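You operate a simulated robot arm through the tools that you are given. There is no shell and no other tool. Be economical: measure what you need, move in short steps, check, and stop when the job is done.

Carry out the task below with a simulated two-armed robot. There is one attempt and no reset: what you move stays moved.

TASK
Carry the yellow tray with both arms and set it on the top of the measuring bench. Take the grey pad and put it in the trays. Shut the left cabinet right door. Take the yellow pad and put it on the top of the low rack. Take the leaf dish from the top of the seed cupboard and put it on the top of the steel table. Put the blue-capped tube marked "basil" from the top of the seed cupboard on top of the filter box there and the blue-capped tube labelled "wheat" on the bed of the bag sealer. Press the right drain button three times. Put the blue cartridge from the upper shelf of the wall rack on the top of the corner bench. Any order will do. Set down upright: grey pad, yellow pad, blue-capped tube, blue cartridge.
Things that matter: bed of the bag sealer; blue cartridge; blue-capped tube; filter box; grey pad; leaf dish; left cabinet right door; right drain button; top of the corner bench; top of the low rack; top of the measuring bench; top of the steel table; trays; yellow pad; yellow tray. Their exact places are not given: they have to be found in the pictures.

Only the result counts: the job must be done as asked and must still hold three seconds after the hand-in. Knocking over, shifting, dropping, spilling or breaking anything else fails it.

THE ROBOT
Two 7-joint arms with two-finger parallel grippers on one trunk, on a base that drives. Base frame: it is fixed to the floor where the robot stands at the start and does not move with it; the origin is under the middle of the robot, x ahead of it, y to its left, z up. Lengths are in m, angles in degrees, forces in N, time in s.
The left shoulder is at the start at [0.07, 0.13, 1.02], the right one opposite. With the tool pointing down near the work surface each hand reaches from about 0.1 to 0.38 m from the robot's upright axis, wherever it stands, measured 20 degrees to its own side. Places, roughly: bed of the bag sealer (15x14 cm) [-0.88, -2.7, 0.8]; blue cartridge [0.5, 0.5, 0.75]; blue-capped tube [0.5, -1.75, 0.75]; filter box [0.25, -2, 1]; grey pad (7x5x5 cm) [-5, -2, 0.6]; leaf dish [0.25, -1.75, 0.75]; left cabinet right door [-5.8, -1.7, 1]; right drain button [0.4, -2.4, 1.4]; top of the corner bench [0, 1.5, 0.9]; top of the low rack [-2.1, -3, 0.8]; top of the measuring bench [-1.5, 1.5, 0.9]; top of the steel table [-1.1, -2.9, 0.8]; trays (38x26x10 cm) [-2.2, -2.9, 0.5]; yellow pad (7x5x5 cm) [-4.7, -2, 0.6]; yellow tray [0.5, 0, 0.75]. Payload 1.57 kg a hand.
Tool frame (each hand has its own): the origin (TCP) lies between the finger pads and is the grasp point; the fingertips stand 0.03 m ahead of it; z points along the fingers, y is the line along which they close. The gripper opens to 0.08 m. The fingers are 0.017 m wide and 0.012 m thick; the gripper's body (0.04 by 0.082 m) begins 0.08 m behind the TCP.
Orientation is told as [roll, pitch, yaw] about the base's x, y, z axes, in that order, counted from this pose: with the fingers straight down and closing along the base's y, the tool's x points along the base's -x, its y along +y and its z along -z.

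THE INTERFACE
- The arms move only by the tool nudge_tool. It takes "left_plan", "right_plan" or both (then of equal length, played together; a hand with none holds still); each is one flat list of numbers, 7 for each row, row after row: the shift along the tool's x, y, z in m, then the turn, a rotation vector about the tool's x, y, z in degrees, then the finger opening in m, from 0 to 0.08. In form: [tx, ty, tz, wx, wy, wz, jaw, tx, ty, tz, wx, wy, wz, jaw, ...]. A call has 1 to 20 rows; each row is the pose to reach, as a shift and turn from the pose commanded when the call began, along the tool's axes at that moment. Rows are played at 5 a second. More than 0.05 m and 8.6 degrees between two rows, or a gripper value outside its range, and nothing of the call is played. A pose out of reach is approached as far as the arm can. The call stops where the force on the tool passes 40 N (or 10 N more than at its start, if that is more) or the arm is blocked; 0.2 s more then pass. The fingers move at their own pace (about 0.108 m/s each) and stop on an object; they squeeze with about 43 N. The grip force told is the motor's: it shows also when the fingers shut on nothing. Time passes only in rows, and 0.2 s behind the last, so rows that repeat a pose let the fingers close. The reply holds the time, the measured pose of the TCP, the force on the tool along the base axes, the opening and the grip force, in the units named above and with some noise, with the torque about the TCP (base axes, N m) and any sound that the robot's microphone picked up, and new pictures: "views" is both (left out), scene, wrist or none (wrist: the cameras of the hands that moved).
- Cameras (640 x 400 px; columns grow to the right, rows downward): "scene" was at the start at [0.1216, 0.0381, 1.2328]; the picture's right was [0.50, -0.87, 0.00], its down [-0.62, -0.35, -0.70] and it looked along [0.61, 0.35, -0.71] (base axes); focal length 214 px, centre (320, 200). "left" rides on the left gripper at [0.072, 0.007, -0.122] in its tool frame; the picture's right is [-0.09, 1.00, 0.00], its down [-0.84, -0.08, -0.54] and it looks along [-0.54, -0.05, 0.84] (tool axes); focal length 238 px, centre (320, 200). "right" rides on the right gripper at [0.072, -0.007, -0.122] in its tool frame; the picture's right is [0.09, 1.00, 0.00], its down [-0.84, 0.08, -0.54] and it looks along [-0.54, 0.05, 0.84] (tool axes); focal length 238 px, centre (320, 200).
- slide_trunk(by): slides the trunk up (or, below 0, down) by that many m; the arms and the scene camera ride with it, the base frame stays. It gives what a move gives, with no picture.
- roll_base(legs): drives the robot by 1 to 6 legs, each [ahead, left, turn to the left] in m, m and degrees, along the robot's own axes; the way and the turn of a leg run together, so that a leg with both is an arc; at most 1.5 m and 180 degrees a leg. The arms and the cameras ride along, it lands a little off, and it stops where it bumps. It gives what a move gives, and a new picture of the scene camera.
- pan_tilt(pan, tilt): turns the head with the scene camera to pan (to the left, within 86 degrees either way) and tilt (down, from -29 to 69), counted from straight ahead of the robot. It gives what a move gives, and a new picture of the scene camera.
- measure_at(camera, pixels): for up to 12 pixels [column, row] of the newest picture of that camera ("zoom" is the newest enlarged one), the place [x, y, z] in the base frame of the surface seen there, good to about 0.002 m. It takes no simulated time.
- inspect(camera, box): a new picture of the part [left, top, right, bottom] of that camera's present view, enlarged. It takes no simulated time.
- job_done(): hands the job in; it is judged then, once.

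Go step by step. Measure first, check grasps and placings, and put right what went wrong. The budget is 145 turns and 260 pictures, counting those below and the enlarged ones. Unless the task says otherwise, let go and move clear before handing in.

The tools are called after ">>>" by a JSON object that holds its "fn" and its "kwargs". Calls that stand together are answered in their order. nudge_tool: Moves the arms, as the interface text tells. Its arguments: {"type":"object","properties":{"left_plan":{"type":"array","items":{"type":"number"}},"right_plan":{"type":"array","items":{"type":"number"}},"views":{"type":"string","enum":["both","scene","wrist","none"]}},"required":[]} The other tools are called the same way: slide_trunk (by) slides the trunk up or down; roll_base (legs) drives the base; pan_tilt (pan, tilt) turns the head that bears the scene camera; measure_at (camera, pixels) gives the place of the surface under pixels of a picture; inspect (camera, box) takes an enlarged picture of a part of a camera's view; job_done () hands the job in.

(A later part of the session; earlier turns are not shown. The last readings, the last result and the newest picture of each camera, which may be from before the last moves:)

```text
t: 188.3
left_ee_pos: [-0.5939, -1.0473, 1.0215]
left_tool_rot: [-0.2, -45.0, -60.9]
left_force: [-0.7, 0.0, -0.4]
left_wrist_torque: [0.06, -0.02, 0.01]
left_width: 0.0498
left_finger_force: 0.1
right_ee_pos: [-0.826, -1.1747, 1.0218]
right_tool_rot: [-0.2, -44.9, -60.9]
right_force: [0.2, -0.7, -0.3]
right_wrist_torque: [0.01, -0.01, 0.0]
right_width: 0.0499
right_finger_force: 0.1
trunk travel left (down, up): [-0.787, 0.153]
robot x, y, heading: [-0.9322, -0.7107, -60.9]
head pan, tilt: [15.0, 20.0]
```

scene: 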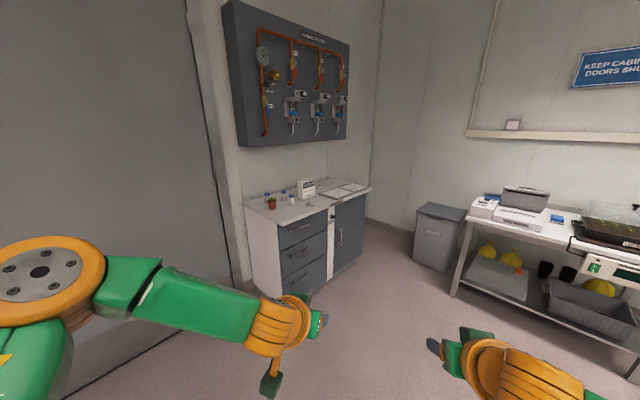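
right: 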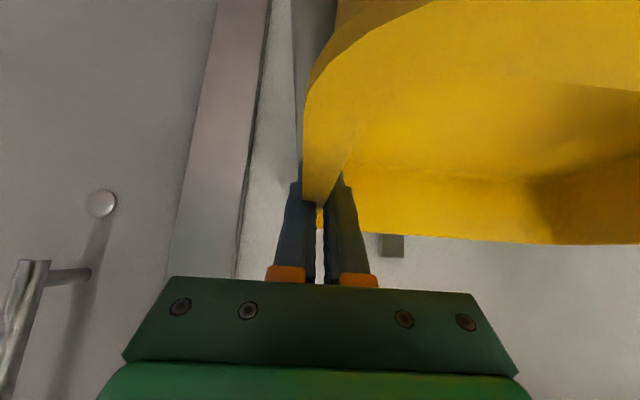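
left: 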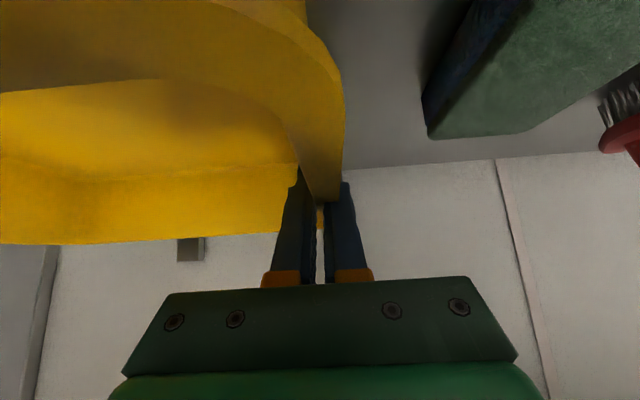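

The seed cupboard (305,190) with tubes, the wall panel above, and the steel table with the bag sealer (600,250) are in view. I zoom in on the cupboard and panel.

>>> {"fn": "inspect", "kwargs": {"camera": "scene", "box": [235, 160, 379, 250]}}

>>> {"fn": "measure_at", "kwargs": {"camera": "zoom", "pixels": [[140, 155], [160, 150], [205, 140], [222, 135], [248, 175], [310, 110], [440, 130], [165, 190], [390, 200], [330, 185]]}}

>>> {"fn": "inspect", "kwargs": {"camera": "scene", "box": [220, 10, 380, 150]}}

```text
4.44 times, centred on (307, 205) of scene
```

zoom: 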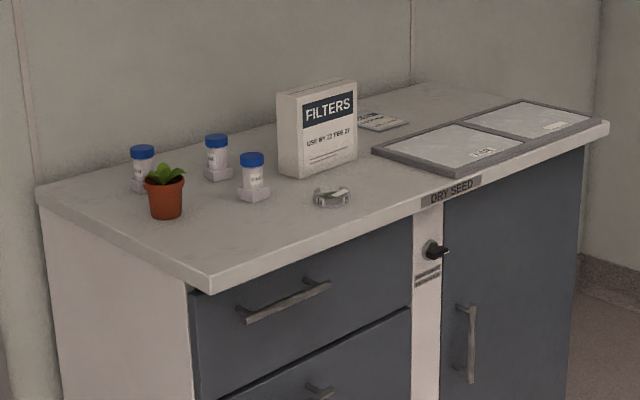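

```text
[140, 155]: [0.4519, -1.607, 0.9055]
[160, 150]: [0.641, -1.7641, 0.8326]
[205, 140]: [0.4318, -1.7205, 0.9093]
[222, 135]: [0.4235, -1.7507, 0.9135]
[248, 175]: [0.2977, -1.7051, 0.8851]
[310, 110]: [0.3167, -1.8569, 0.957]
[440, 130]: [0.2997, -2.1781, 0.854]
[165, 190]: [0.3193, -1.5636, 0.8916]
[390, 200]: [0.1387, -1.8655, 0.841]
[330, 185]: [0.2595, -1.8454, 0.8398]
```

```text
2.86 times, centred on (300, 80) of scene
```

zoom: 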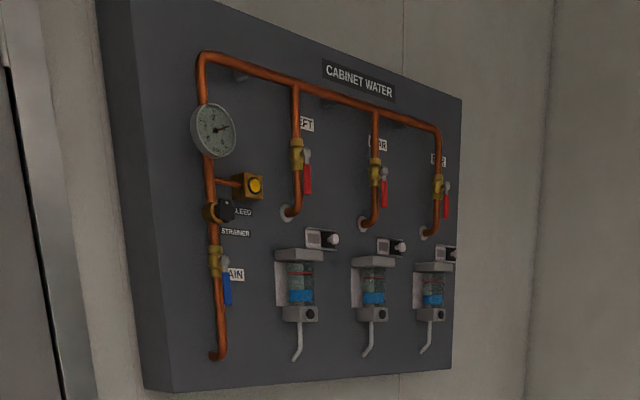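

I drive up to face the cupboard and look at the panel and tubes closely.

>>> {"fn": "roll_base", "kwargs": {"legs": [[1.1, 0.05, 0], [0, 0, 61]]}}

>>> {"fn": "pan_tilt", "kwargs": {"pan": 0, "tilt": 35}}

>>> {"fn": "inspect", "kwargs": {"camera": "scene", "box": [160, 100, 480, 300]}}

>>> {"fn": "pan_tilt", "kwargs": {"pan": -30, "tilt": -5}}

```text
t: 196.6
left_ee_pos: [0.0982, -1.5194, 1.0212]
left_tool_rot: [-0.1, -45.0, -0.9]
left_force: [-0.2, 0.1, 0.0]
left_wrist_torque: [0.0, 0.03, -0.01]
left_width: 0.0496
left_finger_force: 0.1
right_ee_pos: [0.0902, -1.786, 1.022]
right_tool_rot: [-0.2, -45.0, -0.9]
right_force: [0.6, -0.3, 0.5]
right_wrist_torque: [0.04, 0.0, -0.01]
right_width: 0.05
right_finger_force: 0.1
trunk travel left (down, up): [-0.787, 0.153]
robot x, y, heading: [-0.3664, -1.6448, -1.2]
head pan, tilt: [15.0, 20.0]
```

scene: 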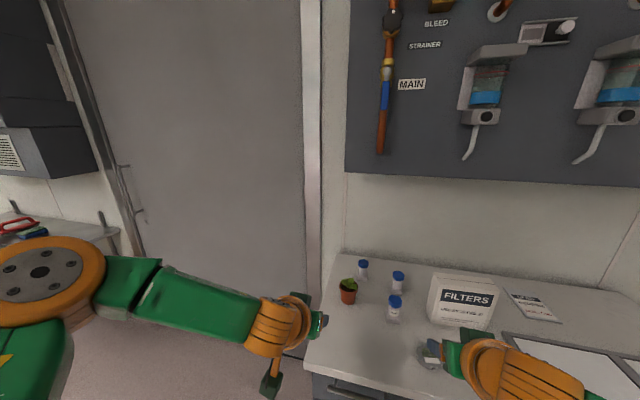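

```text
t: 197.3
left_ee_pos: [0.0962, -1.5192, 1.0216]
left_tool_rot: [-0.1, -44.9, -1.0]
left_force: [0.0, -0.5, 0.6]
left_wrist_torque: [-0.01, -0.01, 0.01]
left_width: 0.0495
left_finger_force: 0.0
right_ee_pos: [0.091, -1.785, 1.0219]
right_tool_rot: [-0.2, -44.9, -1.0]
right_force: [-0.1, -0.9, 0.7]
right_wrist_torque: [-0.02, 0.0, -0.04]
right_width: 0.0503
right_finger_force: 0.1
trunk travel left (down, up): [-0.787, 0.153]
robot x, y, heading: [-0.3649, -1.6432, -1.1]
head pan, tilt: [0.0, 35.0]
```

scene: 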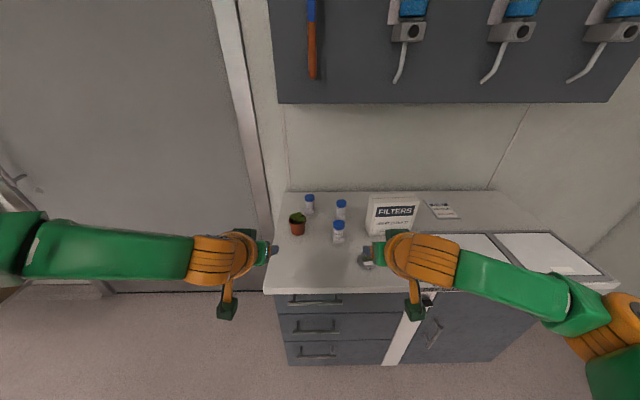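

```text
2.00 times, centred on (320, 200) of scene
```

zoom: 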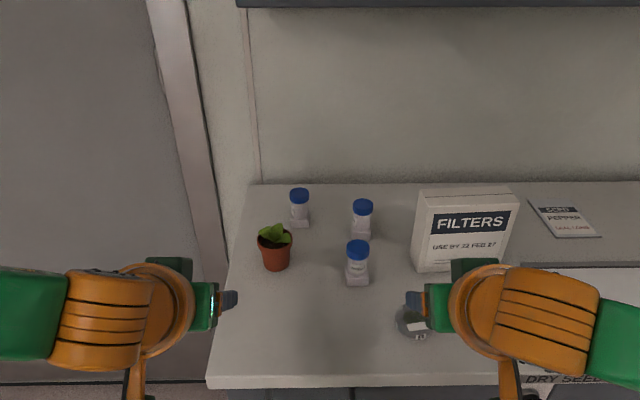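

```text
t: 198.4
left_ee_pos: [0.0965, -1.5191, 1.0223]
left_tool_rot: [-0.1, -45.0, -1.0]
left_force: [-0.3, -0.1, -0.8]
left_wrist_torque: [-0.01, -0.03, 0.0]
left_width: 0.0496
left_finger_force: 0.1
right_ee_pos: [0.0902, -1.7864, 1.0236]
right_tool_rot: [-0.2, -45.0, -0.9]
right_force: [0.4, 0.3, -0.9]
right_wrist_torque: [-0.02, 0.0, 0.03]
right_width: 0.0498
right_finger_force: 0.1
trunk travel left (down, up): [-0.787, 0.153]
robot x, y, heading: [-0.3657, -1.645, -1.1]
head pan, tilt: [-30.0, -5.0]
```

scene: 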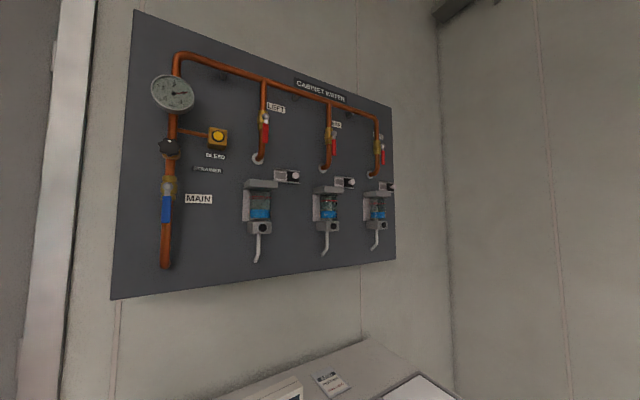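

I zoom in on the right-hand trap column around (380,205).

>>> {"fn": "inspect", "kwargs": {"camera": "scene", "box": [300, 150, 420, 260]}}

>>> {"fn": "measure_at", "kwargs": {"camera": "scene", "pixels": [[296, 176], [350, 182], [390, 187], [262, 227], [331, 226], [381, 224], [385, 130], [200, 280], [380, 255]]}}

```text
3.64 times, centred on (360, 205) of scene
```

zoom: 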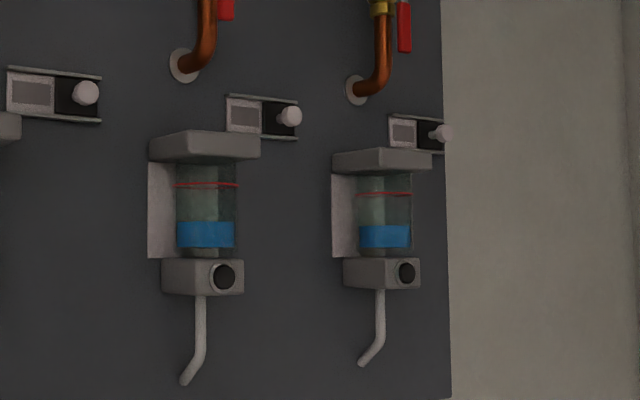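

```text
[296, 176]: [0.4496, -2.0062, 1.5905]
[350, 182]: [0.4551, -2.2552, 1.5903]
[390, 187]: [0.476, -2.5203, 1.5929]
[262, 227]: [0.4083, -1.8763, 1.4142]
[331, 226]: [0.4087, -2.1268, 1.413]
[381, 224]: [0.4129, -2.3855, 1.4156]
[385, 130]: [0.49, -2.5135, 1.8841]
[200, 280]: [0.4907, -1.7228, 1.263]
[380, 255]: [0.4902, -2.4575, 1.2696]
```

The right drain button is the black round one at (0.41,−2.386,1.415), facing −x. Now I read the tube labels using the wrist cameras.

>>> {"fn": "inspect", "kwargs": {"camera": "right", "box": [0, 0, 640, 400]}}

>>> {"fn": "inspect", "kwargs": {"camera": "left", "box": [0, 0, 640, 400]}}

>>> {"fn": "pan_tilt", "kwargs": {"pan": -5, "tilt": 25}}

>>> {"fn": "inspect", "kwargs": {"camera": "scene", "box": [284, 230, 396, 300]}}

```text
1.00 times, centred on (320, 200) of right (not enlarged: the box is as wide or as high as the picture)
```

zoom: 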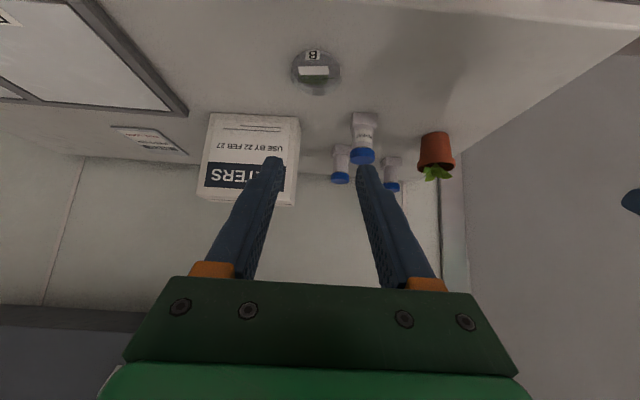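

```text
1.00 times, centred on (320, 200) of left (not enlarged: the box is as wide or as high as the picture)
```

zoom: 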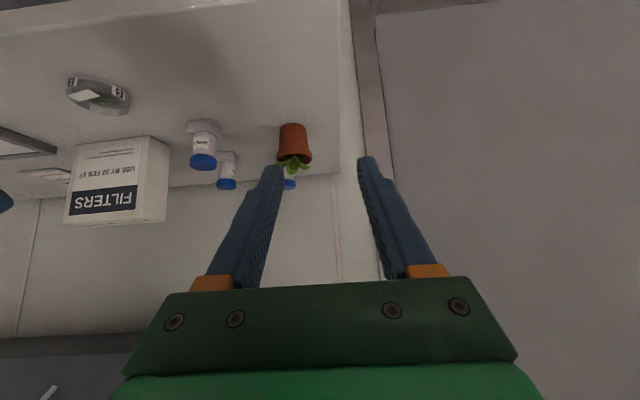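

```text
t: 199.4
left_ee_pos: [0.0962, -1.5189, 1.0216]
left_tool_rot: [-0.1, -44.9, -1.0]
left_force: [0.0, -0.2, 0.1]
left_wrist_torque: [-0.02, 0.0, -0.02]
left_width: 0.0501
left_finger_force: 0.0
right_ee_pos: [0.0904, -1.7839, 1.0227]
right_tool_rot: [-0.1, -45.0, -1.0]
right_force: [0.0, 0.1, -0.2]
right_wrist_torque: [0.01, -0.02, 0.03]
right_width: 0.0501
right_finger_force: 0.1
trunk travel left (down, up): [-0.787, 0.153]
robot x, y, heading: [-0.3639, -1.6409, -1.2]
head pan, tilt: [-5.0, 25.0]
```

scene: 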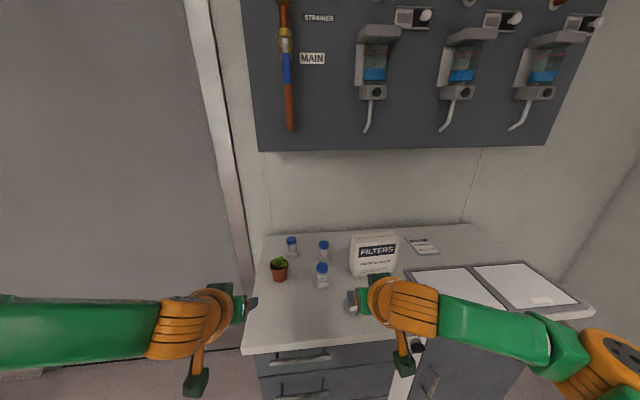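

```text
5.71 times, centred on (340, 265) of scene
```

zoom: 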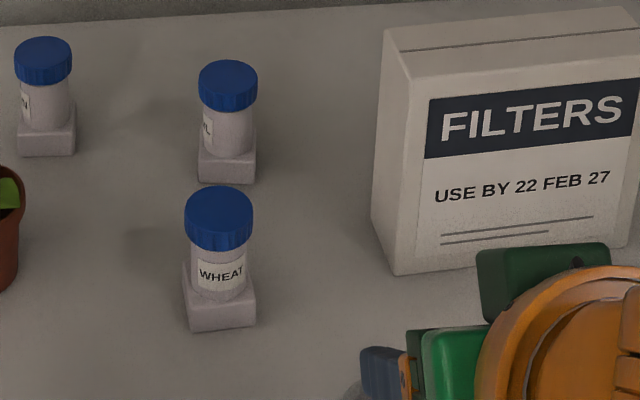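

The front tube reads WHEAT. The rear right one shows "…L" and the rear left "…N". I verify from the left camera.

>>> {"fn": "inspect", "kwargs": {"camera": "left", "box": [180, 110, 308, 190]}}

>>> {"fn": "measure_at", "kwargs": {"camera": "scene", "pixels": [[323, 242], [291, 239], [322, 265], [372, 238], [352, 262], [396, 262], [373, 273], [262, 345], [345, 350], [279, 262], [350, 300]]}}

>>> {"fn": "measure_at", "kwargs": {"camera": "right", "pixels": [[316, 72], [293, 72], [340, 72], [316, 52], [316, 92], [363, 155], [340, 178], [392, 187], [252, 115], [300, 120]]}}

```text
5.00 times, centred on (244, 150) of left
```

zoom: 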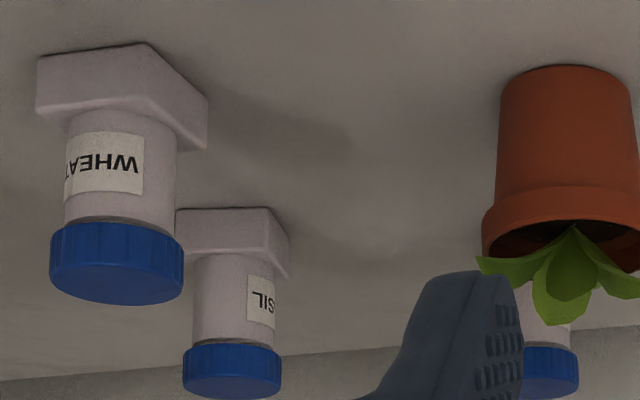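

```text
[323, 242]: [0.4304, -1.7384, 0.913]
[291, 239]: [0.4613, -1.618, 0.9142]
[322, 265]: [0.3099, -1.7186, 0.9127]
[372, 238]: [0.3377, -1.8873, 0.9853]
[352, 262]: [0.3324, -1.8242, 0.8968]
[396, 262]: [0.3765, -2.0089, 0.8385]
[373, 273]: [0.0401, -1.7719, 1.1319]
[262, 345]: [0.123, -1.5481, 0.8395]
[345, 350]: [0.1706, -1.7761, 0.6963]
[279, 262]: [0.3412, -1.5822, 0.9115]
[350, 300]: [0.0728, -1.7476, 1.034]
```

```text
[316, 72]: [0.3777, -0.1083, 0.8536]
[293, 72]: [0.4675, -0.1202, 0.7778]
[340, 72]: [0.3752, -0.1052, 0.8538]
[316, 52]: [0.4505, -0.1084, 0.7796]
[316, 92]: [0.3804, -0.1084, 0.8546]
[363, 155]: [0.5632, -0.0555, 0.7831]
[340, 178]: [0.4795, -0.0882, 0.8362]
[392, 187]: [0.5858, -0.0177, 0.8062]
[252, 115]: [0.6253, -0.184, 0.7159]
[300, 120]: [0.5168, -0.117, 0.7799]
```

BASIL is the rear right tube (0.43,−1.738), WHEAT the front one (0.31,−1.719). I retract the right hand and drive in so the left hand can take WHEAT.

>>> {"fn": "nudge_tool", "kwargs": {"right_plan": [0, 0, -0.045, 0, 0, 0, 0.05, 0, 0, -0.09, 0, 0, 0, 0.05, 0, 0, -0.14, 0, 0, 0, 0.05], "left_plan": [0, 0, 0, 0, 0, 0, 0.06, 0, 0, 0, 0, 0, 0, 0.06, 0, 0, 0, 0, 0, 0, 0.06], "views": "none"}}

>>> {"fn": "roll_base", "kwargs": {"legs": [[0, -0.2, 1.1], [0.2, 0, 0]]}}

>>> {"fn": "pan_tilt", "kwargs": {"pan": 0, "tilt": 45}}

```text
t: 200.2
left_ee_pos: [0.095, -1.5178, 1.0229]
left_tool_rot: [-0.3, -45.1, -1.0]
left_force: [-0.9, 0.0, 0.7]
left_wrist_torque: [0.0, 0.02, 0.02]
left_width: 0.0598
left_finger_force: 0.0
right_ee_pos: [-0.0132, -1.7842, 1.1248]
right_tool_rot: [-0.2, -45.1, -1.0]
right_force: [-0.6, 0.0, 0.0]
right_wrist_torque: [0.02, 0.0, -0.03]
right_width: 0.05
right_finger_force: 0.0
trunk travel left (down, up): [-0.787, 0.153]
robot x, y, heading: [-0.3622, -1.6453, -1.0]
head pan, tilt: [-5.0, 25.0]
```

```text
t: 203.0
left_ee_pos: [0.2943, -1.7112, 1.0226]
left_tool_rot: [-0.3, -45.1, -0.1]
left_force: [-0.5, 0.4, 0.2]
left_wrist_torque: [0.02, 0.02, 0.0]
left_width: 0.0599
left_finger_force: 0.0
right_ee_pos: [0.1893, -1.9778, 1.1235]
right_tool_rot: [-0.2, -45.1, -0.1]
right_force: [-0.6, 0.2, -0.9]
right_wrist_torque: [0.0, -0.02, -0.03]
right_width: 0.0501
right_finger_force: 0.1
trunk travel left (down, up): [-0.787, 0.153]
robot x, y, heading: [-0.1624, -1.8446, -0.0]
head pan, tilt: [-5.0, 25.0]
```

scene: 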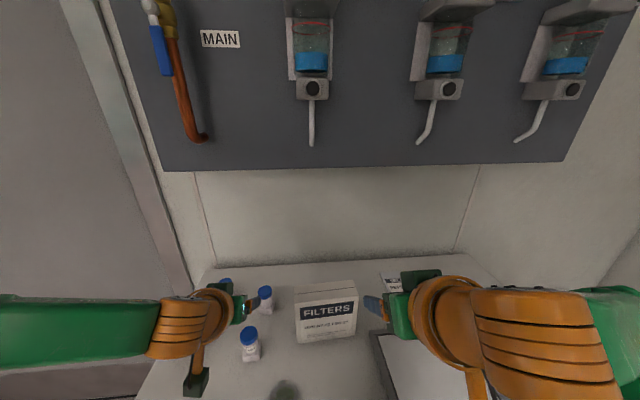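

```text
t: 203.8
left_ee_pos: [0.2973, -1.713, 1.0217]
left_tool_rot: [-0.1, -44.9, -0.1]
left_force: [0.1, -0.2, 0.6]
left_wrist_torque: [0.01, 0.02, 0.0]
left_width: 0.0601
left_finger_force: 0.0
right_ee_pos: [0.1931, -1.9784, 1.1227]
right_tool_rot: [-0.2, -45.1, -0.3]
right_force: [-0.3, 0.4, 0.6]
right_wrist_torque: [0.02, 0.0, 0.0]
right_width: 0.0502
right_finger_force: 0.0
trunk travel left (down, up): [-0.787, 0.153]
robot x, y, heading: [-0.1628, -1.8437, -0.2]
head pan, tilt: [0.0, 45.0]
```

scene: 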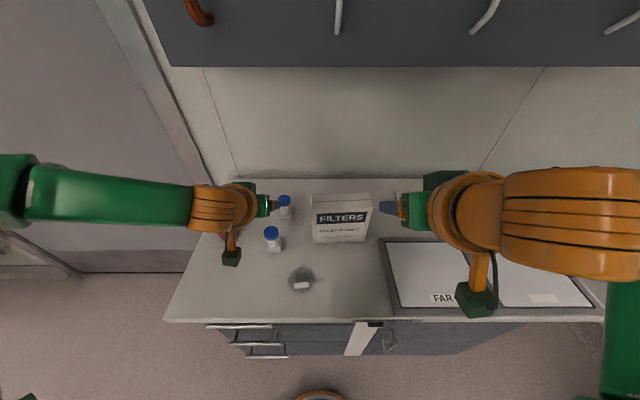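

Good overview. I zoom and measure wheat cap, basil cap, dish and filter box top.

>>> {"fn": "inspect", "kwargs": {"camera": "scene", "box": [256, 180, 400, 300]}}

>>> {"fn": "measure_at", "kwargs": {"camera": "zoom", "pixels": [[67, 215], [72, 260], [125, 85], [240, 60], [505, 60], [250, 100], [490, 100], [370, 80], [200, 440], [155, 430], [250, 430], [200, 400]]}}

```text
3.33 times, centred on (328, 240) of scene
```

zoom: 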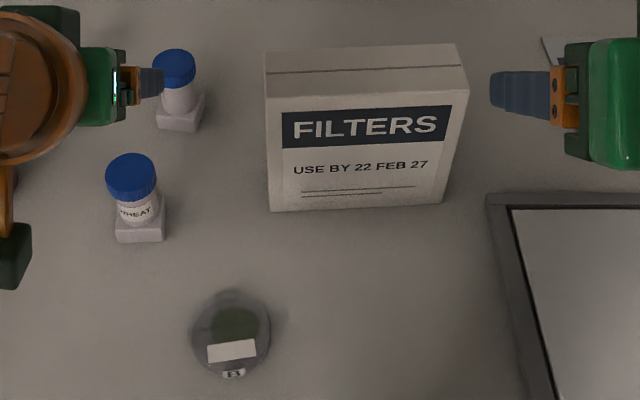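

```text
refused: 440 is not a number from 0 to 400
```

>>> {"fn": "measure_at", "kwargs": {"camera": "zoom", "pixels": [[131, 172], [140, 235], [173, 65], [270, 60], [455, 55], [275, 92], [460, 88], [365, 70], [230, 330], [193, 335], [268, 335], [230, 295]]}}

```text
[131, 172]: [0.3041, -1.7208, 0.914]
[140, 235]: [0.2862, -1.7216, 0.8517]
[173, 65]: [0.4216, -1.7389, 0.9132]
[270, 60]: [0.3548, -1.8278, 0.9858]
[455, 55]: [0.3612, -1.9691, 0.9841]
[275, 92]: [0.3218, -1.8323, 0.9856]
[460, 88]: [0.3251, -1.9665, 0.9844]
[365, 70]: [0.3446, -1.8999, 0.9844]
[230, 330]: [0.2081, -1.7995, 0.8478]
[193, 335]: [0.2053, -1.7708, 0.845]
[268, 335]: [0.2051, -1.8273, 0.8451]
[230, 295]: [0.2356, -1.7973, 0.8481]
```

Wheat cap centre (0.306,−1.721,0.914). The left hand descends onto it and grips.

>>> {"fn": "nudge_tool", "kwargs": {"left_plan": [-0.006, -0.008, 0.006, 0, 0, 0, 0.06, 0.022, -0.008, 0.034, 0, 0, 0, 0.06, 0.05, -0.008, 0.062, 0, 0, 0, 0.06, 0.078, -0.008, 0.091, 0, 0, 0, 0.06, 0.078, -0.008, 0.091, 0, 0, 0, 0.02, 0.078, -0.008, 0.091, 0, 0, 0, 0.01, 0.078, -0.008, 0.091, 0, 0, 0, 0.01], "views": "wrist"}}

```text
t: 205.4
left_ee_pos: [0.2932, -1.695, 0.9253]
left_tool_rot: [-0.3, -44.9, -0.1]
left_force: [-0.7, 0.2, -0.7]
left_wrist_torque: [-0.01, 0.01, 0.02]
left_width: 0.0326
left_finger_force: 40.8
left hand out of reach, approached as far as the arm can: row 3, 4, 5, 6, 7
right_ee_pos: [0.1927, -1.9782, 1.1224]
right_tool_rot: [-0.1, -45.0, -0.1]
right_force: [0.3, -0.3, 0.0]
right_wrist_torque: [0.0, -0.01, 0.02]
right_width: 0.05
right_finger_force: 0.1
trunk travel left (down, up): [-0.787, 0.153]
robot x, y, heading: [-0.165, -1.8418, -0.1]
head pan, tilt: [0.0, 45.0]
```

left: 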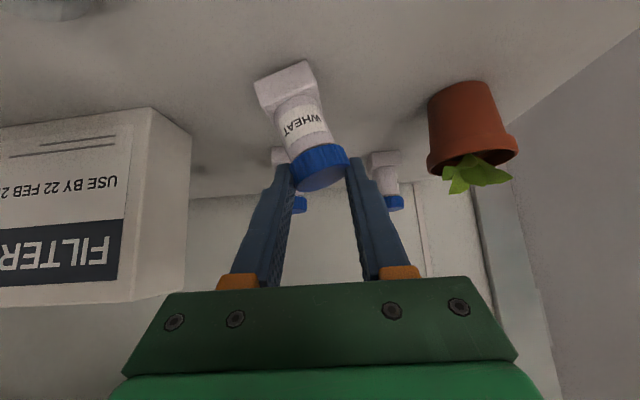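

The arm was out of reach so the fingertips gripped the cap off-centre and tilted the tube sideways. I move the base 2.3 cm right to straighten it, then release and check.

>>> {"fn": "roll_base", "kwargs": {"legs": [[0, -0.024, 0]]}}

>>> {"fn": "inspect", "kwargs": {"camera": "left", "box": [220, 40, 420, 220]}}

```text
t: 206.2
left_ee_pos: [0.2928, -1.7157, 0.926]
left_tool_rot: [-0.5, -45.0, 0.1]
left_force: [0.4, 0.6, 1.0]
left_wrist_torque: [0.0, -0.05, 0.01]
left_width: 0.033
left_finger_force: 41.3
right_ee_pos: [0.1922, -1.9971, 1.1238]
right_tool_rot: [-0.5, -45.0, 0.1]
right_force: [-0.8, 0.4, 0.8]
right_wrist_torque: [-0.09, 0.0, -0.02]
right_width: 0.0498
right_finger_force: 0.1
trunk travel left (down, up): [-0.787, 0.153]
robot x, y, heading: [-0.1627, -1.8698, -0.3]
head pan, tilt: [0.0, 45.0]
```

scene: 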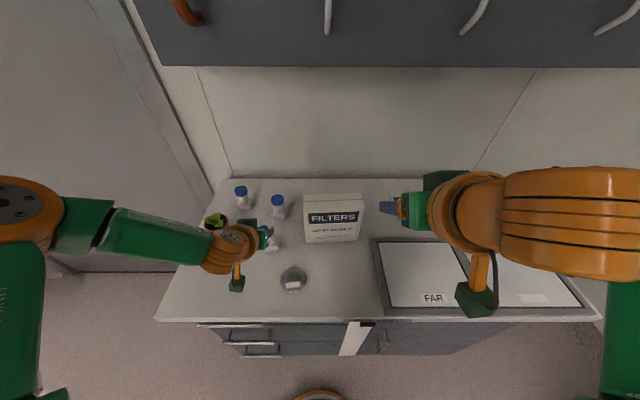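

```text
2.22 times, centred on (320, 130) of left
```

zoom: 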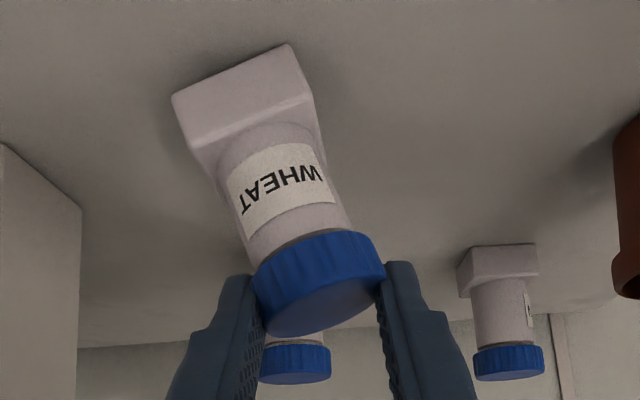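

It is still tilted ~24° in the grip but firmly held (41 N). I lift it and roll the hand by 24° so it hangs upright.

>>> {"fn": "slide_trunk", "kwargs": {"by": 0.06}}

>>> {"fn": "nudge_tool", "kwargs": {"left_plan": [0, 0, 0, -5.67, 0, 5.67, 0.01, 0, 0, 0, -11.3, 0, 11.3, 0.01, 0, 0, 0, -17, 0, 17, 0.01], "views": "wrist"}}

>>> {"fn": "inspect", "kwargs": {"camera": "scene", "box": [220, 200, 332, 270]}}

```text
t: 207.2
left_ee_pos: [0.2942, -1.718, 0.9844]
left_tool_rot: [-0.3, -44.9, -0.1]
left_force: [-0.5, 0.5, -0.8]
left_wrist_torque: [0.0, 0.03, 0.0]
left_width: 0.033
left_finger_force: 41.7
right_ee_pos: [0.1936, -2.0021, 1.1831]
right_tool_rot: [-0.3, -45.0, -0.1]
right_force: [-0.7, -0.2, 1.3]
right_wrist_torque: [-0.01, 0.0, -0.02]
right_width: 0.0499
right_finger_force: 0.1
trunk travel left (down, up): [-0.847, 0.093]
robot x, y, heading: [-0.1633, -1.8623, -0.2]
head pan, tilt: [0.0, 45.0]
```

```text
t: 208.0
left_ee_pos: [0.2822, -1.6768, 1.0148]
left_tool_rot: [32.0, -40.2, -22.3]
left_force: [-0.3, -0.8, -1.1]
left_wrist_torque: [0.01, 0.04, 0.04]
left_width: 0.0329
left_finger_force: 41.1
left hand out of reach, approached as far as the arm can: row 1, 2, 3
right_ee_pos: [0.1937, -2.0007, 1.1828]
right_tool_rot: [-0.3, -44.9, 0.0]
right_force: [0.1, -0.3, 0.0]
right_wrist_torque: [0.02, -0.01, 0.01]
right_width: 0.0498
right_finger_force: 0.1
trunk travel left (down, up): [-0.847, 0.093]
robot x, y, heading: [-0.1633, -1.8659, -0.0]
head pan, tilt: [0.0, 45.0]
```

left: 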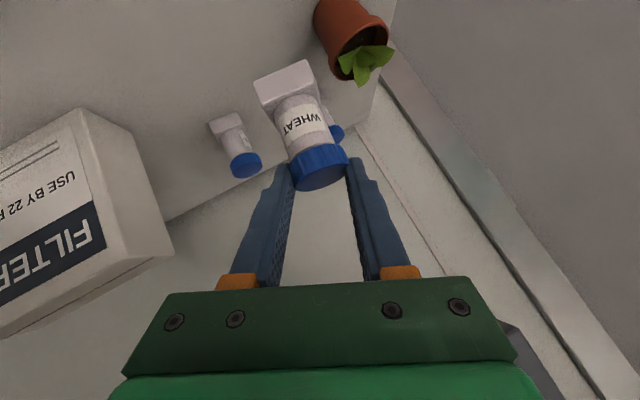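

```text
5.71 times, centred on (276, 235) of scene
```

zoom: 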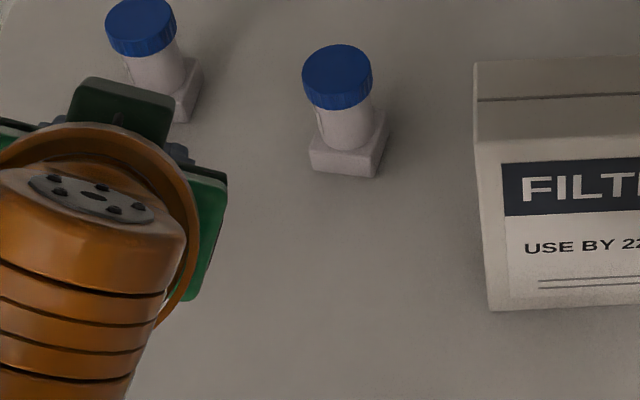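

WHEAT hangs held in the left hand. Now BASIL with the right: I back off, shift left, lower the trunk for longer reach and flatten the right hand's tilt.

>>> {"fn": "roll_base", "kwargs": {"legs": [[-0.15, 0, 0], [0, 0.262, 0]]}}

>>> {"fn": "slide_trunk", "kwargs": {"by": -0.19}}

>>> {"fn": "nudge_tool", "kwargs": {"right_plan": [0, 0, 0, 0, -6.7, 0, 0.06, 0, 0, 0, 0, -13.4, 0, 0.06, 0, 0, 0, 0, -20, 0, 0.06], "views": "none"}}

>>> {"fn": "pan_tilt", "kwargs": {"pan": -3, "tilt": 35}}

```text
t: 210.9
left_ee_pos: [0.1314, -1.4135, 1.0171]
left_tool_rot: [32.0, -40.2, -22.2]
left_force: [0.2, -0.3, -0.6]
left_wrist_torque: [-0.01, 0.0, 0.01]
left_width: 0.033
left_finger_force: 41.3
right_ee_pos: [0.0434, -1.7393, 1.1827]
right_tool_rot: [0.0, -44.9, -0.1]
right_force: [0.1, -0.4, -0.2]
right_wrist_torque: [-0.01, 0.01, 0.02]
right_width: 0.0499
right_finger_force: 0.0
trunk travel left (down, up): [-0.847, 0.093]
robot x, y, heading: [-0.3088, -1.603, -0.2]
head pan, tilt: [0.0, 45.0]
```

scene: 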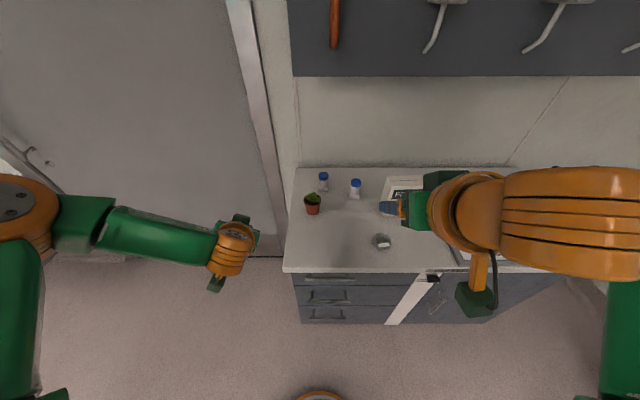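

```text
t: 213.0
left_ee_pos: [0.132, -1.4114, 0.8251]
left_tool_rot: [31.9, -40.2, -22.1]
left_force: [-0.3, -1.0, -0.2]
left_wrist_torque: [-0.04, -0.03, -0.02]
left_width: 0.0323
left_finger_force: 40.9
right_ee_pos: [0.0431, -1.7362, 0.9931]
right_tool_rot: [-0.2, -44.9, -0.1]
right_force: [0.0, 0.4, -0.2]
right_wrist_torque: [0.0, -0.01, 0.03]
right_width: 0.0501
right_finger_force: 0.1
trunk travel left (down, up): [-0.657, 0.283]
robot x, y, heading: [-0.3134, -1.6, 0.3]
head pan, tilt: [0.0, 45.0]
```

```text
t: 213.8
left_ee_pos: [0.132, -1.4116, 0.8252]
left_tool_rot: [31.9, -40.2, -22.1]
left_force: [0.5, 0.5, -0.2]
left_wrist_torque: [0.01, 0.0, 0.0]
left_width: 0.0326
left_finger_force: 40.7
right_ee_pos: [0.0813, -1.7153, 1.0204]
right_tool_rot: [-0.5, -65.0, 0.2]
right_force: [0.5, 0.0, 0.0]
right_wrist_torque: [-0.01, -0.01, -0.01]
right_width: 0.06
right_finger_force: 0.1
right hand out of reach, approached as far as the arm can: row 1, 2, 3
trunk travel left (down, up): [-0.657, 0.283]
robot x, y, heading: [-0.3147, -1.6032, 0.0]
head pan, tilt: [0.0, 45.0]
```

```text
t: 214.5
left_ee_pos: [0.1315, -1.4125, 0.8269]
left_tool_rot: [31.9, -40.2, -22.1]
left_force: [0.3, 0.5, -0.2]
left_wrist_torque: [0.0, -0.02, 0.02]
left_width: 0.0326
left_finger_force: 40.9
right_ee_pos: [0.0797, -1.716, 1.0196]
right_tool_rot: [-0.4, -64.9, 0.2]
right_force: [0.3, 0.0, -0.4]
right_wrist_torque: [0.01, 0.01, -0.01]
right_width: 0.0599
right_finger_force: 0.2
trunk travel left (down, up): [-0.657, 0.283]
robot x, y, heading: [-0.3126, -1.6027, 0.3]
head pan, tilt: [-3.0, 35.0]
```

scene: 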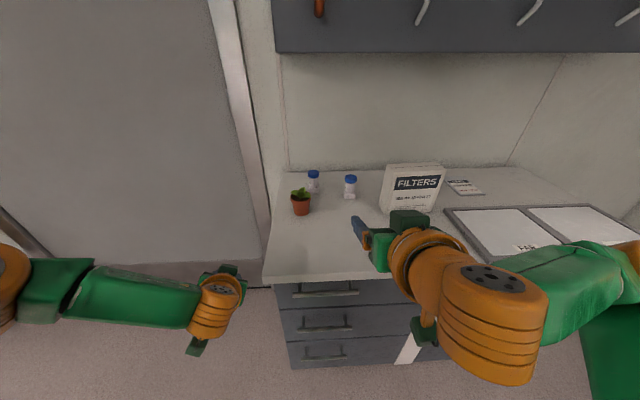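

I drive in 16.5 cm and 2 cm to the right, then check the basil cap's position relative to the right hand.

>>> {"fn": "roll_base", "kwargs": {"legs": [[0.165, -0.022, 0]]}}

>>> {"fn": "inspect", "kwargs": {"camera": "scene", "box": [270, 180, 430, 300]}}

```text
t: 215.9
left_ee_pos: [0.2947, -1.4349, 0.8267]
left_tool_rot: [31.9, -40.2, -22.4]
left_force: [1.1, -0.1, 0.5]
left_wrist_torque: [0.03, 0.02, 0.02]
left_width: 0.0325
left_finger_force: 41.3
right_ee_pos: [0.2408, -1.7382, 1.0202]
right_tool_rot: [-0.4, -65.0, 0.1]
right_force: [-0.4, -0.9, 0.8]
right_wrist_torque: [0.0, -0.02, 0.03]
right_width: 0.06
right_finger_force: 0.1
trunk travel left (down, up): [-0.657, 0.283]
robot x, y, heading: [-0.1499, -1.6238, -0.1]
head pan, tilt: [-3.0, 35.0]
```

scene: 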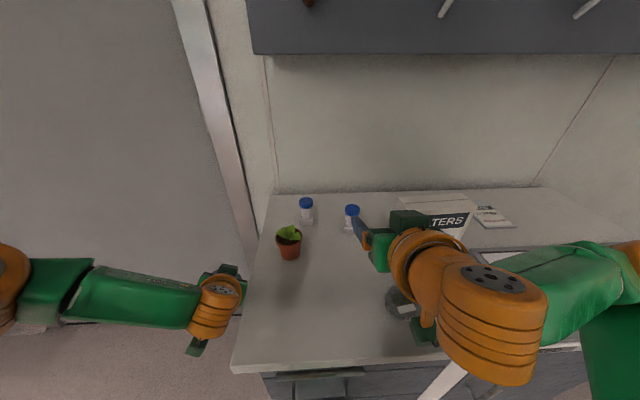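

```text
3.33 times, centred on (350, 240) of scene
```

zoom: 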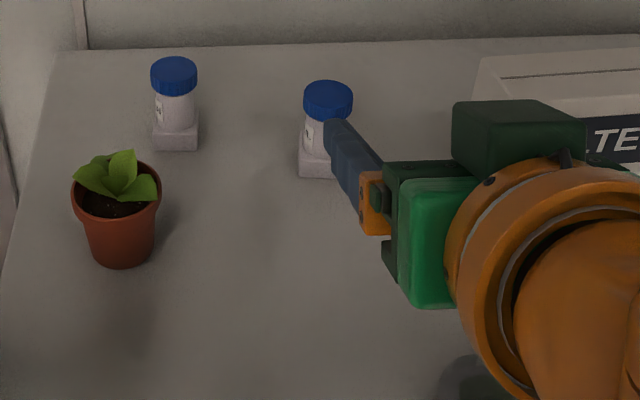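

I measure the basil cap and move the right hand along its fingers to an intermediate point.

>>> {"fn": "measure_at", "kwargs": {"camera": "zoom", "pixels": [[327, 88], [327, 100], [308, 92], [350, 92]]}}

>>> {"fn": "nudge_tool", "kwargs": {"right_plan": [0.009, 0, 0.048, 0, 0, 0, 0.06, 0.018, 0, 0.096, 0, 0, 0, 0.06, 0.0267, 0, 0.1437, 0, 0, 0, 0.06], "views": "wrist"}}

```text
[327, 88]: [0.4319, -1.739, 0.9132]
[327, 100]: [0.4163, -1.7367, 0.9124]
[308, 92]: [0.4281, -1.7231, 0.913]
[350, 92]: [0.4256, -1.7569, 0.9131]
```

```text
t: 216.7
left_ee_pos: [0.2966, -1.4351, 0.8259]
left_tool_rot: [32.0, -40.2, -22.3]
left_force: [-0.2, 0.8, -0.6]
left_wrist_torque: [0.03, 0.0, 0.01]
left_width: 0.0325
left_finger_force: 40.7
right_ee_pos: [0.362, -1.739, 0.9359]
right_tool_rot: [-0.5, -64.9, 0.1]
right_force: [0.8, 0.3, 0.4]
right_wrist_torque: [-0.01, 0.01, -0.02]
right_width: 0.0599
right_finger_force: 0.0
trunk travel left (down, up): [-0.657, 0.283]
robot x, y, heading: [-0.1483, -1.6228, -0.3]
head pan, tilt: [-3.0, 35.0]
```

right: 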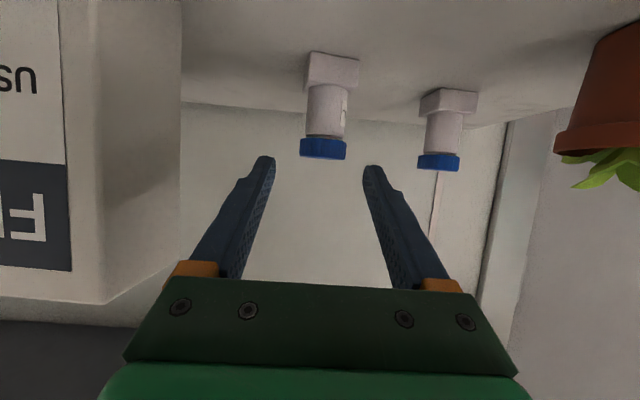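

Aligned: the cap sits between the fingers. I advance and close.

>>> {"fn": "nudge_tool", "kwargs": {"right_plan": [0.003, -0.001, 0.036, 0, 0, 0, 0.06, 0.006, -0.001, 0.072, 0, 0, 0, 0.06, 0.006, -0.001, 0.072, 0, 0, 0, 0.02, 0.006, -0.001, 0.072, 0, 0, 0, 0.01, 0.006, -0.001, 0.072, 0, 0, 0, 0.01], "views": "wrist"}}

```text
t: 217.9
left_ee_pos: [0.2956, -1.4349, 0.8267]
left_tool_rot: [32.0, -40.2, -22.2]
left_force: [-0.6, -0.1, -0.6]
left_wrist_torque: [-0.01, -0.02, -0.03]
left_width: 0.0325
left_finger_force: 40.5
right_ee_pos: [0.4244, -1.74, 0.8965]
right_tool_rot: [-0.4, -64.9, 0.1]
right_force: [0.3, -0.2, 0.1]
right_wrist_torque: [0.01, -0.02, 0.03]
right_width: 0.0328
right_finger_force: 40.8
trunk travel left (down, up): [-0.657, 0.283]
robot x, y, heading: [-0.1506, -1.6225, -0.1]
head pan, tilt: [-3.0, 35.0]
```

right: 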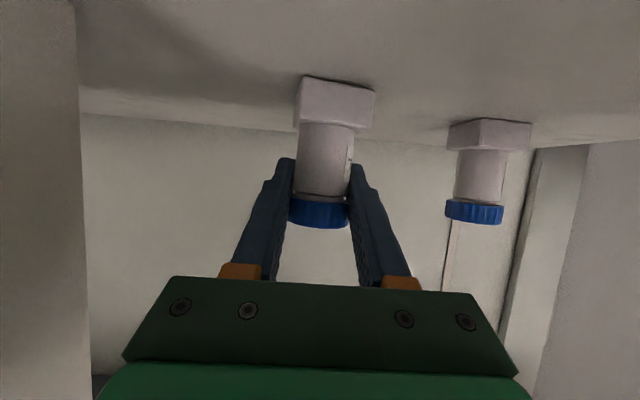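

BASIL is held upright. I lift 18 cm and drive so it comes over the filter box (0.343,−1.898).

>>> {"fn": "slide_trunk", "kwargs": {"by": 0.18}}

>>> {"fn": "roll_base", "kwargs": {"legs": [[-0.081, 0, 0], [0, -0.158, 0]]}}

>>> {"fn": "pan_tilt", "kwargs": {"pan": -10, "tilt": 40}}

>>> {"fn": "inspect", "kwargs": {"camera": "scene", "box": [260, 120, 420, 220]}}

```text
t: 219.9
left_ee_pos: [0.2964, -1.4345, 1.0059]
left_tool_rot: [31.8, -40.2, -22.3]
left_force: [0.2, -0.3, -0.1]
left_wrist_torque: [0.01, 0.0, 0.0]
left_width: 0.0324
left_finger_force: 40.2
right_ee_pos: [0.425, -1.7418, 1.0761]
right_tool_rot: [-0.4, -64.9, 0.0]
right_force: [0.6, -0.6, -0.9]
right_wrist_torque: [0.03, 0.01, -0.01]
right_width: 0.0318
right_finger_force: 41.0
trunk travel left (down, up): [-0.837, 0.103]
robot x, y, heading: [-0.1484, -1.62, -0.3]
head pan, tilt: [-3.0, 35.0]
```

```text
t: 222.0
left_ee_pos: [0.2109, -1.5899, 1.005]
left_tool_rot: [31.7, -40.3, -22.1]
left_force: [0.8, 0.7, -0.3]
left_wrist_torque: [-0.01, -0.01, -0.01]
left_width: 0.0326
left_finger_force: 40.9
right_ee_pos: [0.3419, -1.894, 1.0771]
right_tool_rot: [-0.8, -64.9, 0.5]
right_force: [0.4, -0.1, -0.9]
right_wrist_torque: [-0.02, -0.01, -0.03]
right_width: 0.0316
right_finger_force: 40.6
trunk travel left (down, up): [-0.837, 0.103]
robot x, y, heading: [-0.23, -1.7829, -0.2]
head pan, tilt: [-3.0, 35.0]
```

scene: 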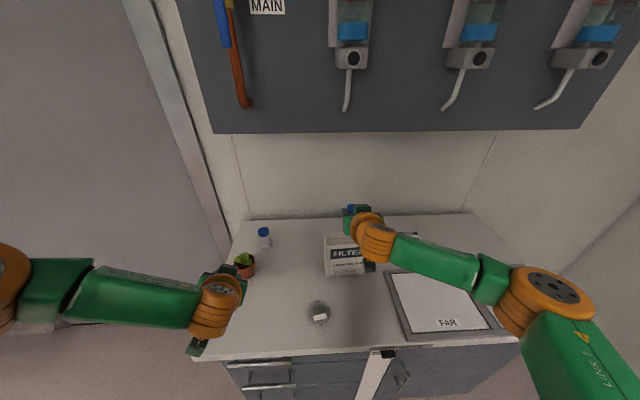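

```text
t: 222.7
left_ee_pos: [0.2115, -1.5928, 1.0055]
left_tool_rot: [31.9, -40.2, -22.2]
left_force: [-0.5, -0.2, -0.2]
left_wrist_torque: [0.01, 0.02, -0.01]
left_width: 0.0323
left_finger_force: 40.6
right_ee_pos: [0.3411, -1.8974, 1.076]
right_tool_rot: [-0.3, -64.9, 0.0]
right_force: [0.0, 0.2, -0.7]
right_wrist_torque: [0.02, -0.01, -0.02]
right_width: 0.0318
right_finger_force: 40.3
trunk travel left (down, up): [-0.837, 0.103]
robot x, y, heading: [-0.2337, -1.7799, -0.0]
head pan, tilt: [-10.0, 40.0]
```

scene: 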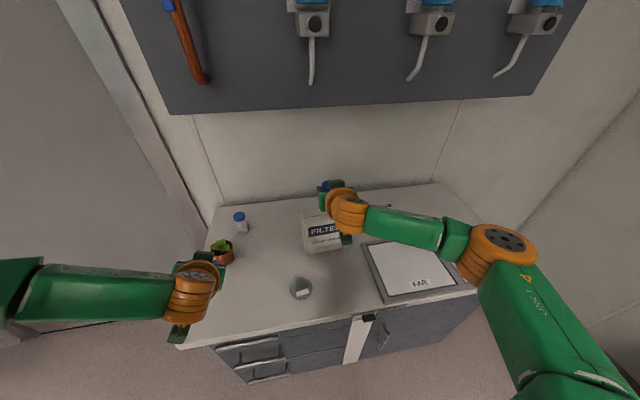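

```text
4.00 times, centred on (340, 170) of scene
```

zoom: 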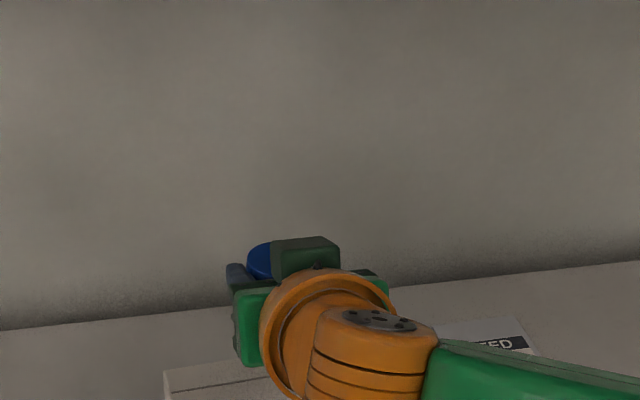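

BASIL is over the box (0.341,−1.897), its base ≈3.4 cm above. I lower 3.2 cm and look with the wrist camera.

>>> {"fn": "slide_trunk", "kwargs": {"by": -0.032}}

>>> {"fn": "inspect", "kwargs": {"camera": "right", "box": [160, 20, 480, 220]}}

```text
t: 223.4
left_ee_pos: [0.2127, -1.5915, 0.9736]
left_tool_rot: [31.9, -40.2, -22.3]
left_force: [0.4, -0.7, -0.3]
left_wrist_torque: [0.01, -0.04, 0.01]
left_width: 0.0324
left_finger_force: 40.8
right_ee_pos: [0.3411, -1.8976, 1.0444]
right_tool_rot: [-0.4, -64.9, 0.1]
right_force: [0.7, -0.4, -0.1]
right_wrist_torque: [-0.02, 0.02, -0.02]
right_width: 0.0318
right_finger_force: 41.0
trunk travel left (down, up): [-0.805, 0.135]
robot x, y, heading: [-0.2292, -1.7808, -0.1]
head pan, tilt: [-10.0, 40.0]
```

```text
2.00 times, centred on (320, 120) of right
```

zoom: 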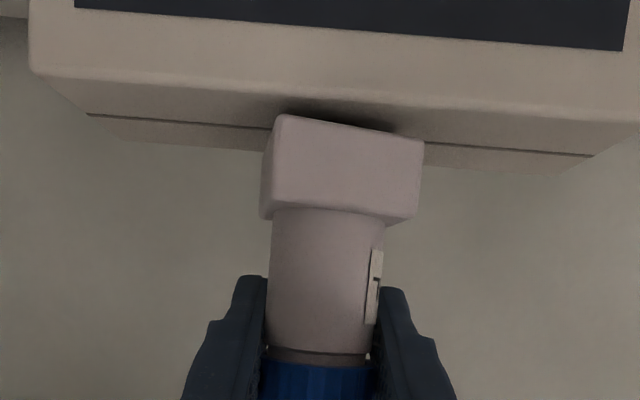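

Base sits over the middle of the box top, a few mm above. I lower 3.5 mm, then open and back off along the fingers.

>>> {"fn": "slide_trunk", "kwargs": {"by": -0.0035}}

>>> {"fn": "nudge_tool", "kwargs": {"right_plan": [0, 0, 0, 0, 0, 0, 0.04, 0, 0, 0, 0, 0, 0, 0.05, 0, 0, 0, 0, 0, 0, 0.055], "views": "wrist"}}

```text
t: 224.0
left_ee_pos: [0.2133, -1.5929, 0.9707]
left_tool_rot: [31.8, -40.3, -22.3]
left_force: [-1.0, 0.4, -0.8]
left_wrist_torque: [0.0, 0.01, -0.01]
left_width: 0.0326
left_finger_force: 40.7
right_ee_pos: [0.3402, -1.8979, 1.0413]
right_tool_rot: [-0.4, -65.0, 0.0]
right_force: [-0.2, -0.4, -0.4]
right_wrist_torque: [0.02, -0.01, 0.04]
right_width: 0.032
right_finger_force: 40.5
trunk travel left (down, up): [-0.801, 0.139]
robot x, y, heading: [-0.2348, -1.7817, 0.0]
head pan, tilt: [-10.0, 40.0]
```

```text
t: 224.8
left_ee_pos: [0.2122, -1.5927, 0.9703]
left_tool_rot: [31.9, -40.2, -22.4]
left_force: [-0.5, 0.8, -0.7]
left_wrist_torque: [-0.03, 0.01, 0.03]
left_width: 0.0323
left_finger_force: 40.8
right_ee_pos: [0.3399, -1.8972, 1.0415]
right_tool_rot: [-0.4, -64.9, 0.1]
right_force: [0.3, -0.5, -0.1]
right_wrist_torque: [0.0, 0.01, 0.01]
right_width: 0.0553
right_finger_force: 0.1
trunk travel left (down, up): [-0.801, 0.139]
robot x, y, heading: [-0.2315, -1.7824, -0.3]
head pan, tilt: [-10.0, 40.0]
```

right: 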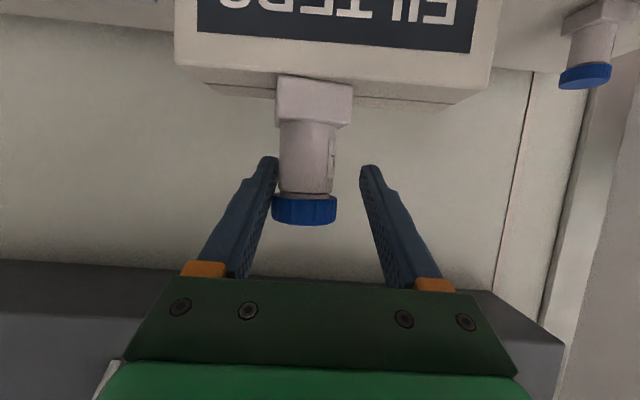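

It stands on the box. I open fully for clearance, then withdraw along the fingers.

>>> {"fn": "nudge_tool", "kwargs": {"right_plan": [0, 0, 0, 0, 0, 0, 0.07, 0, 0, 0, 0, 0, 0, 0.08, 0, 0, -0.03, 0, 0, 0, 0.08, 0, 0, -0.07, 0, 0, 0, 0.08, 0, 0, -0.11, 0, 0, 0, 0.08, 0, 0, -0.15, 0, 0, 0, 0.08], "views": "both"}}

```text
t: 226.2
left_ee_pos: [0.2109, -1.5923, 0.9712]
left_tool_rot: [31.9, -40.3, -22.4]
left_force: [-0.2, -0.6, -0.2]
left_wrist_torque: [-0.01, 0.03, -0.01]
left_width: 0.0325
left_finger_force: 40.9
right_ee_pos: [0.2041, -1.8938, 1.1057]
right_tool_rot: [-0.4, -65.0, 0.2]
right_force: [-0.4, -0.1, -0.5]
right_wrist_torque: [0.02, 0.03, 0.01]
right_width: 0.08
right_finger_force: 0.0
trunk travel left (down, up): [-0.801, 0.139]
robot x, y, heading: [-0.2321, -1.7839, -0.3]
head pan, tilt: [-10.0, 40.0]
```

scene: 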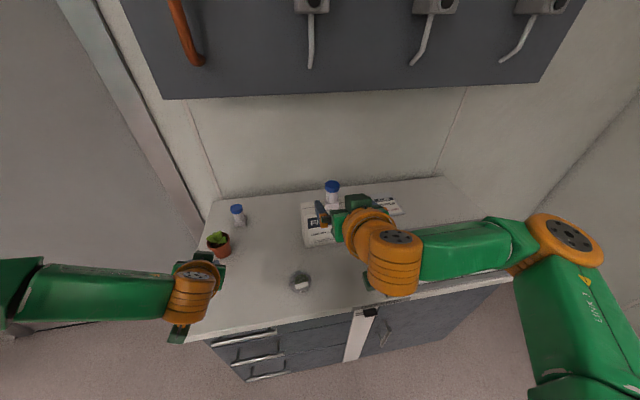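
right: 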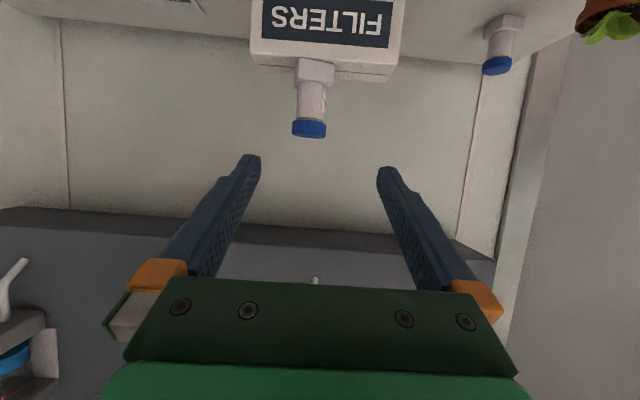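

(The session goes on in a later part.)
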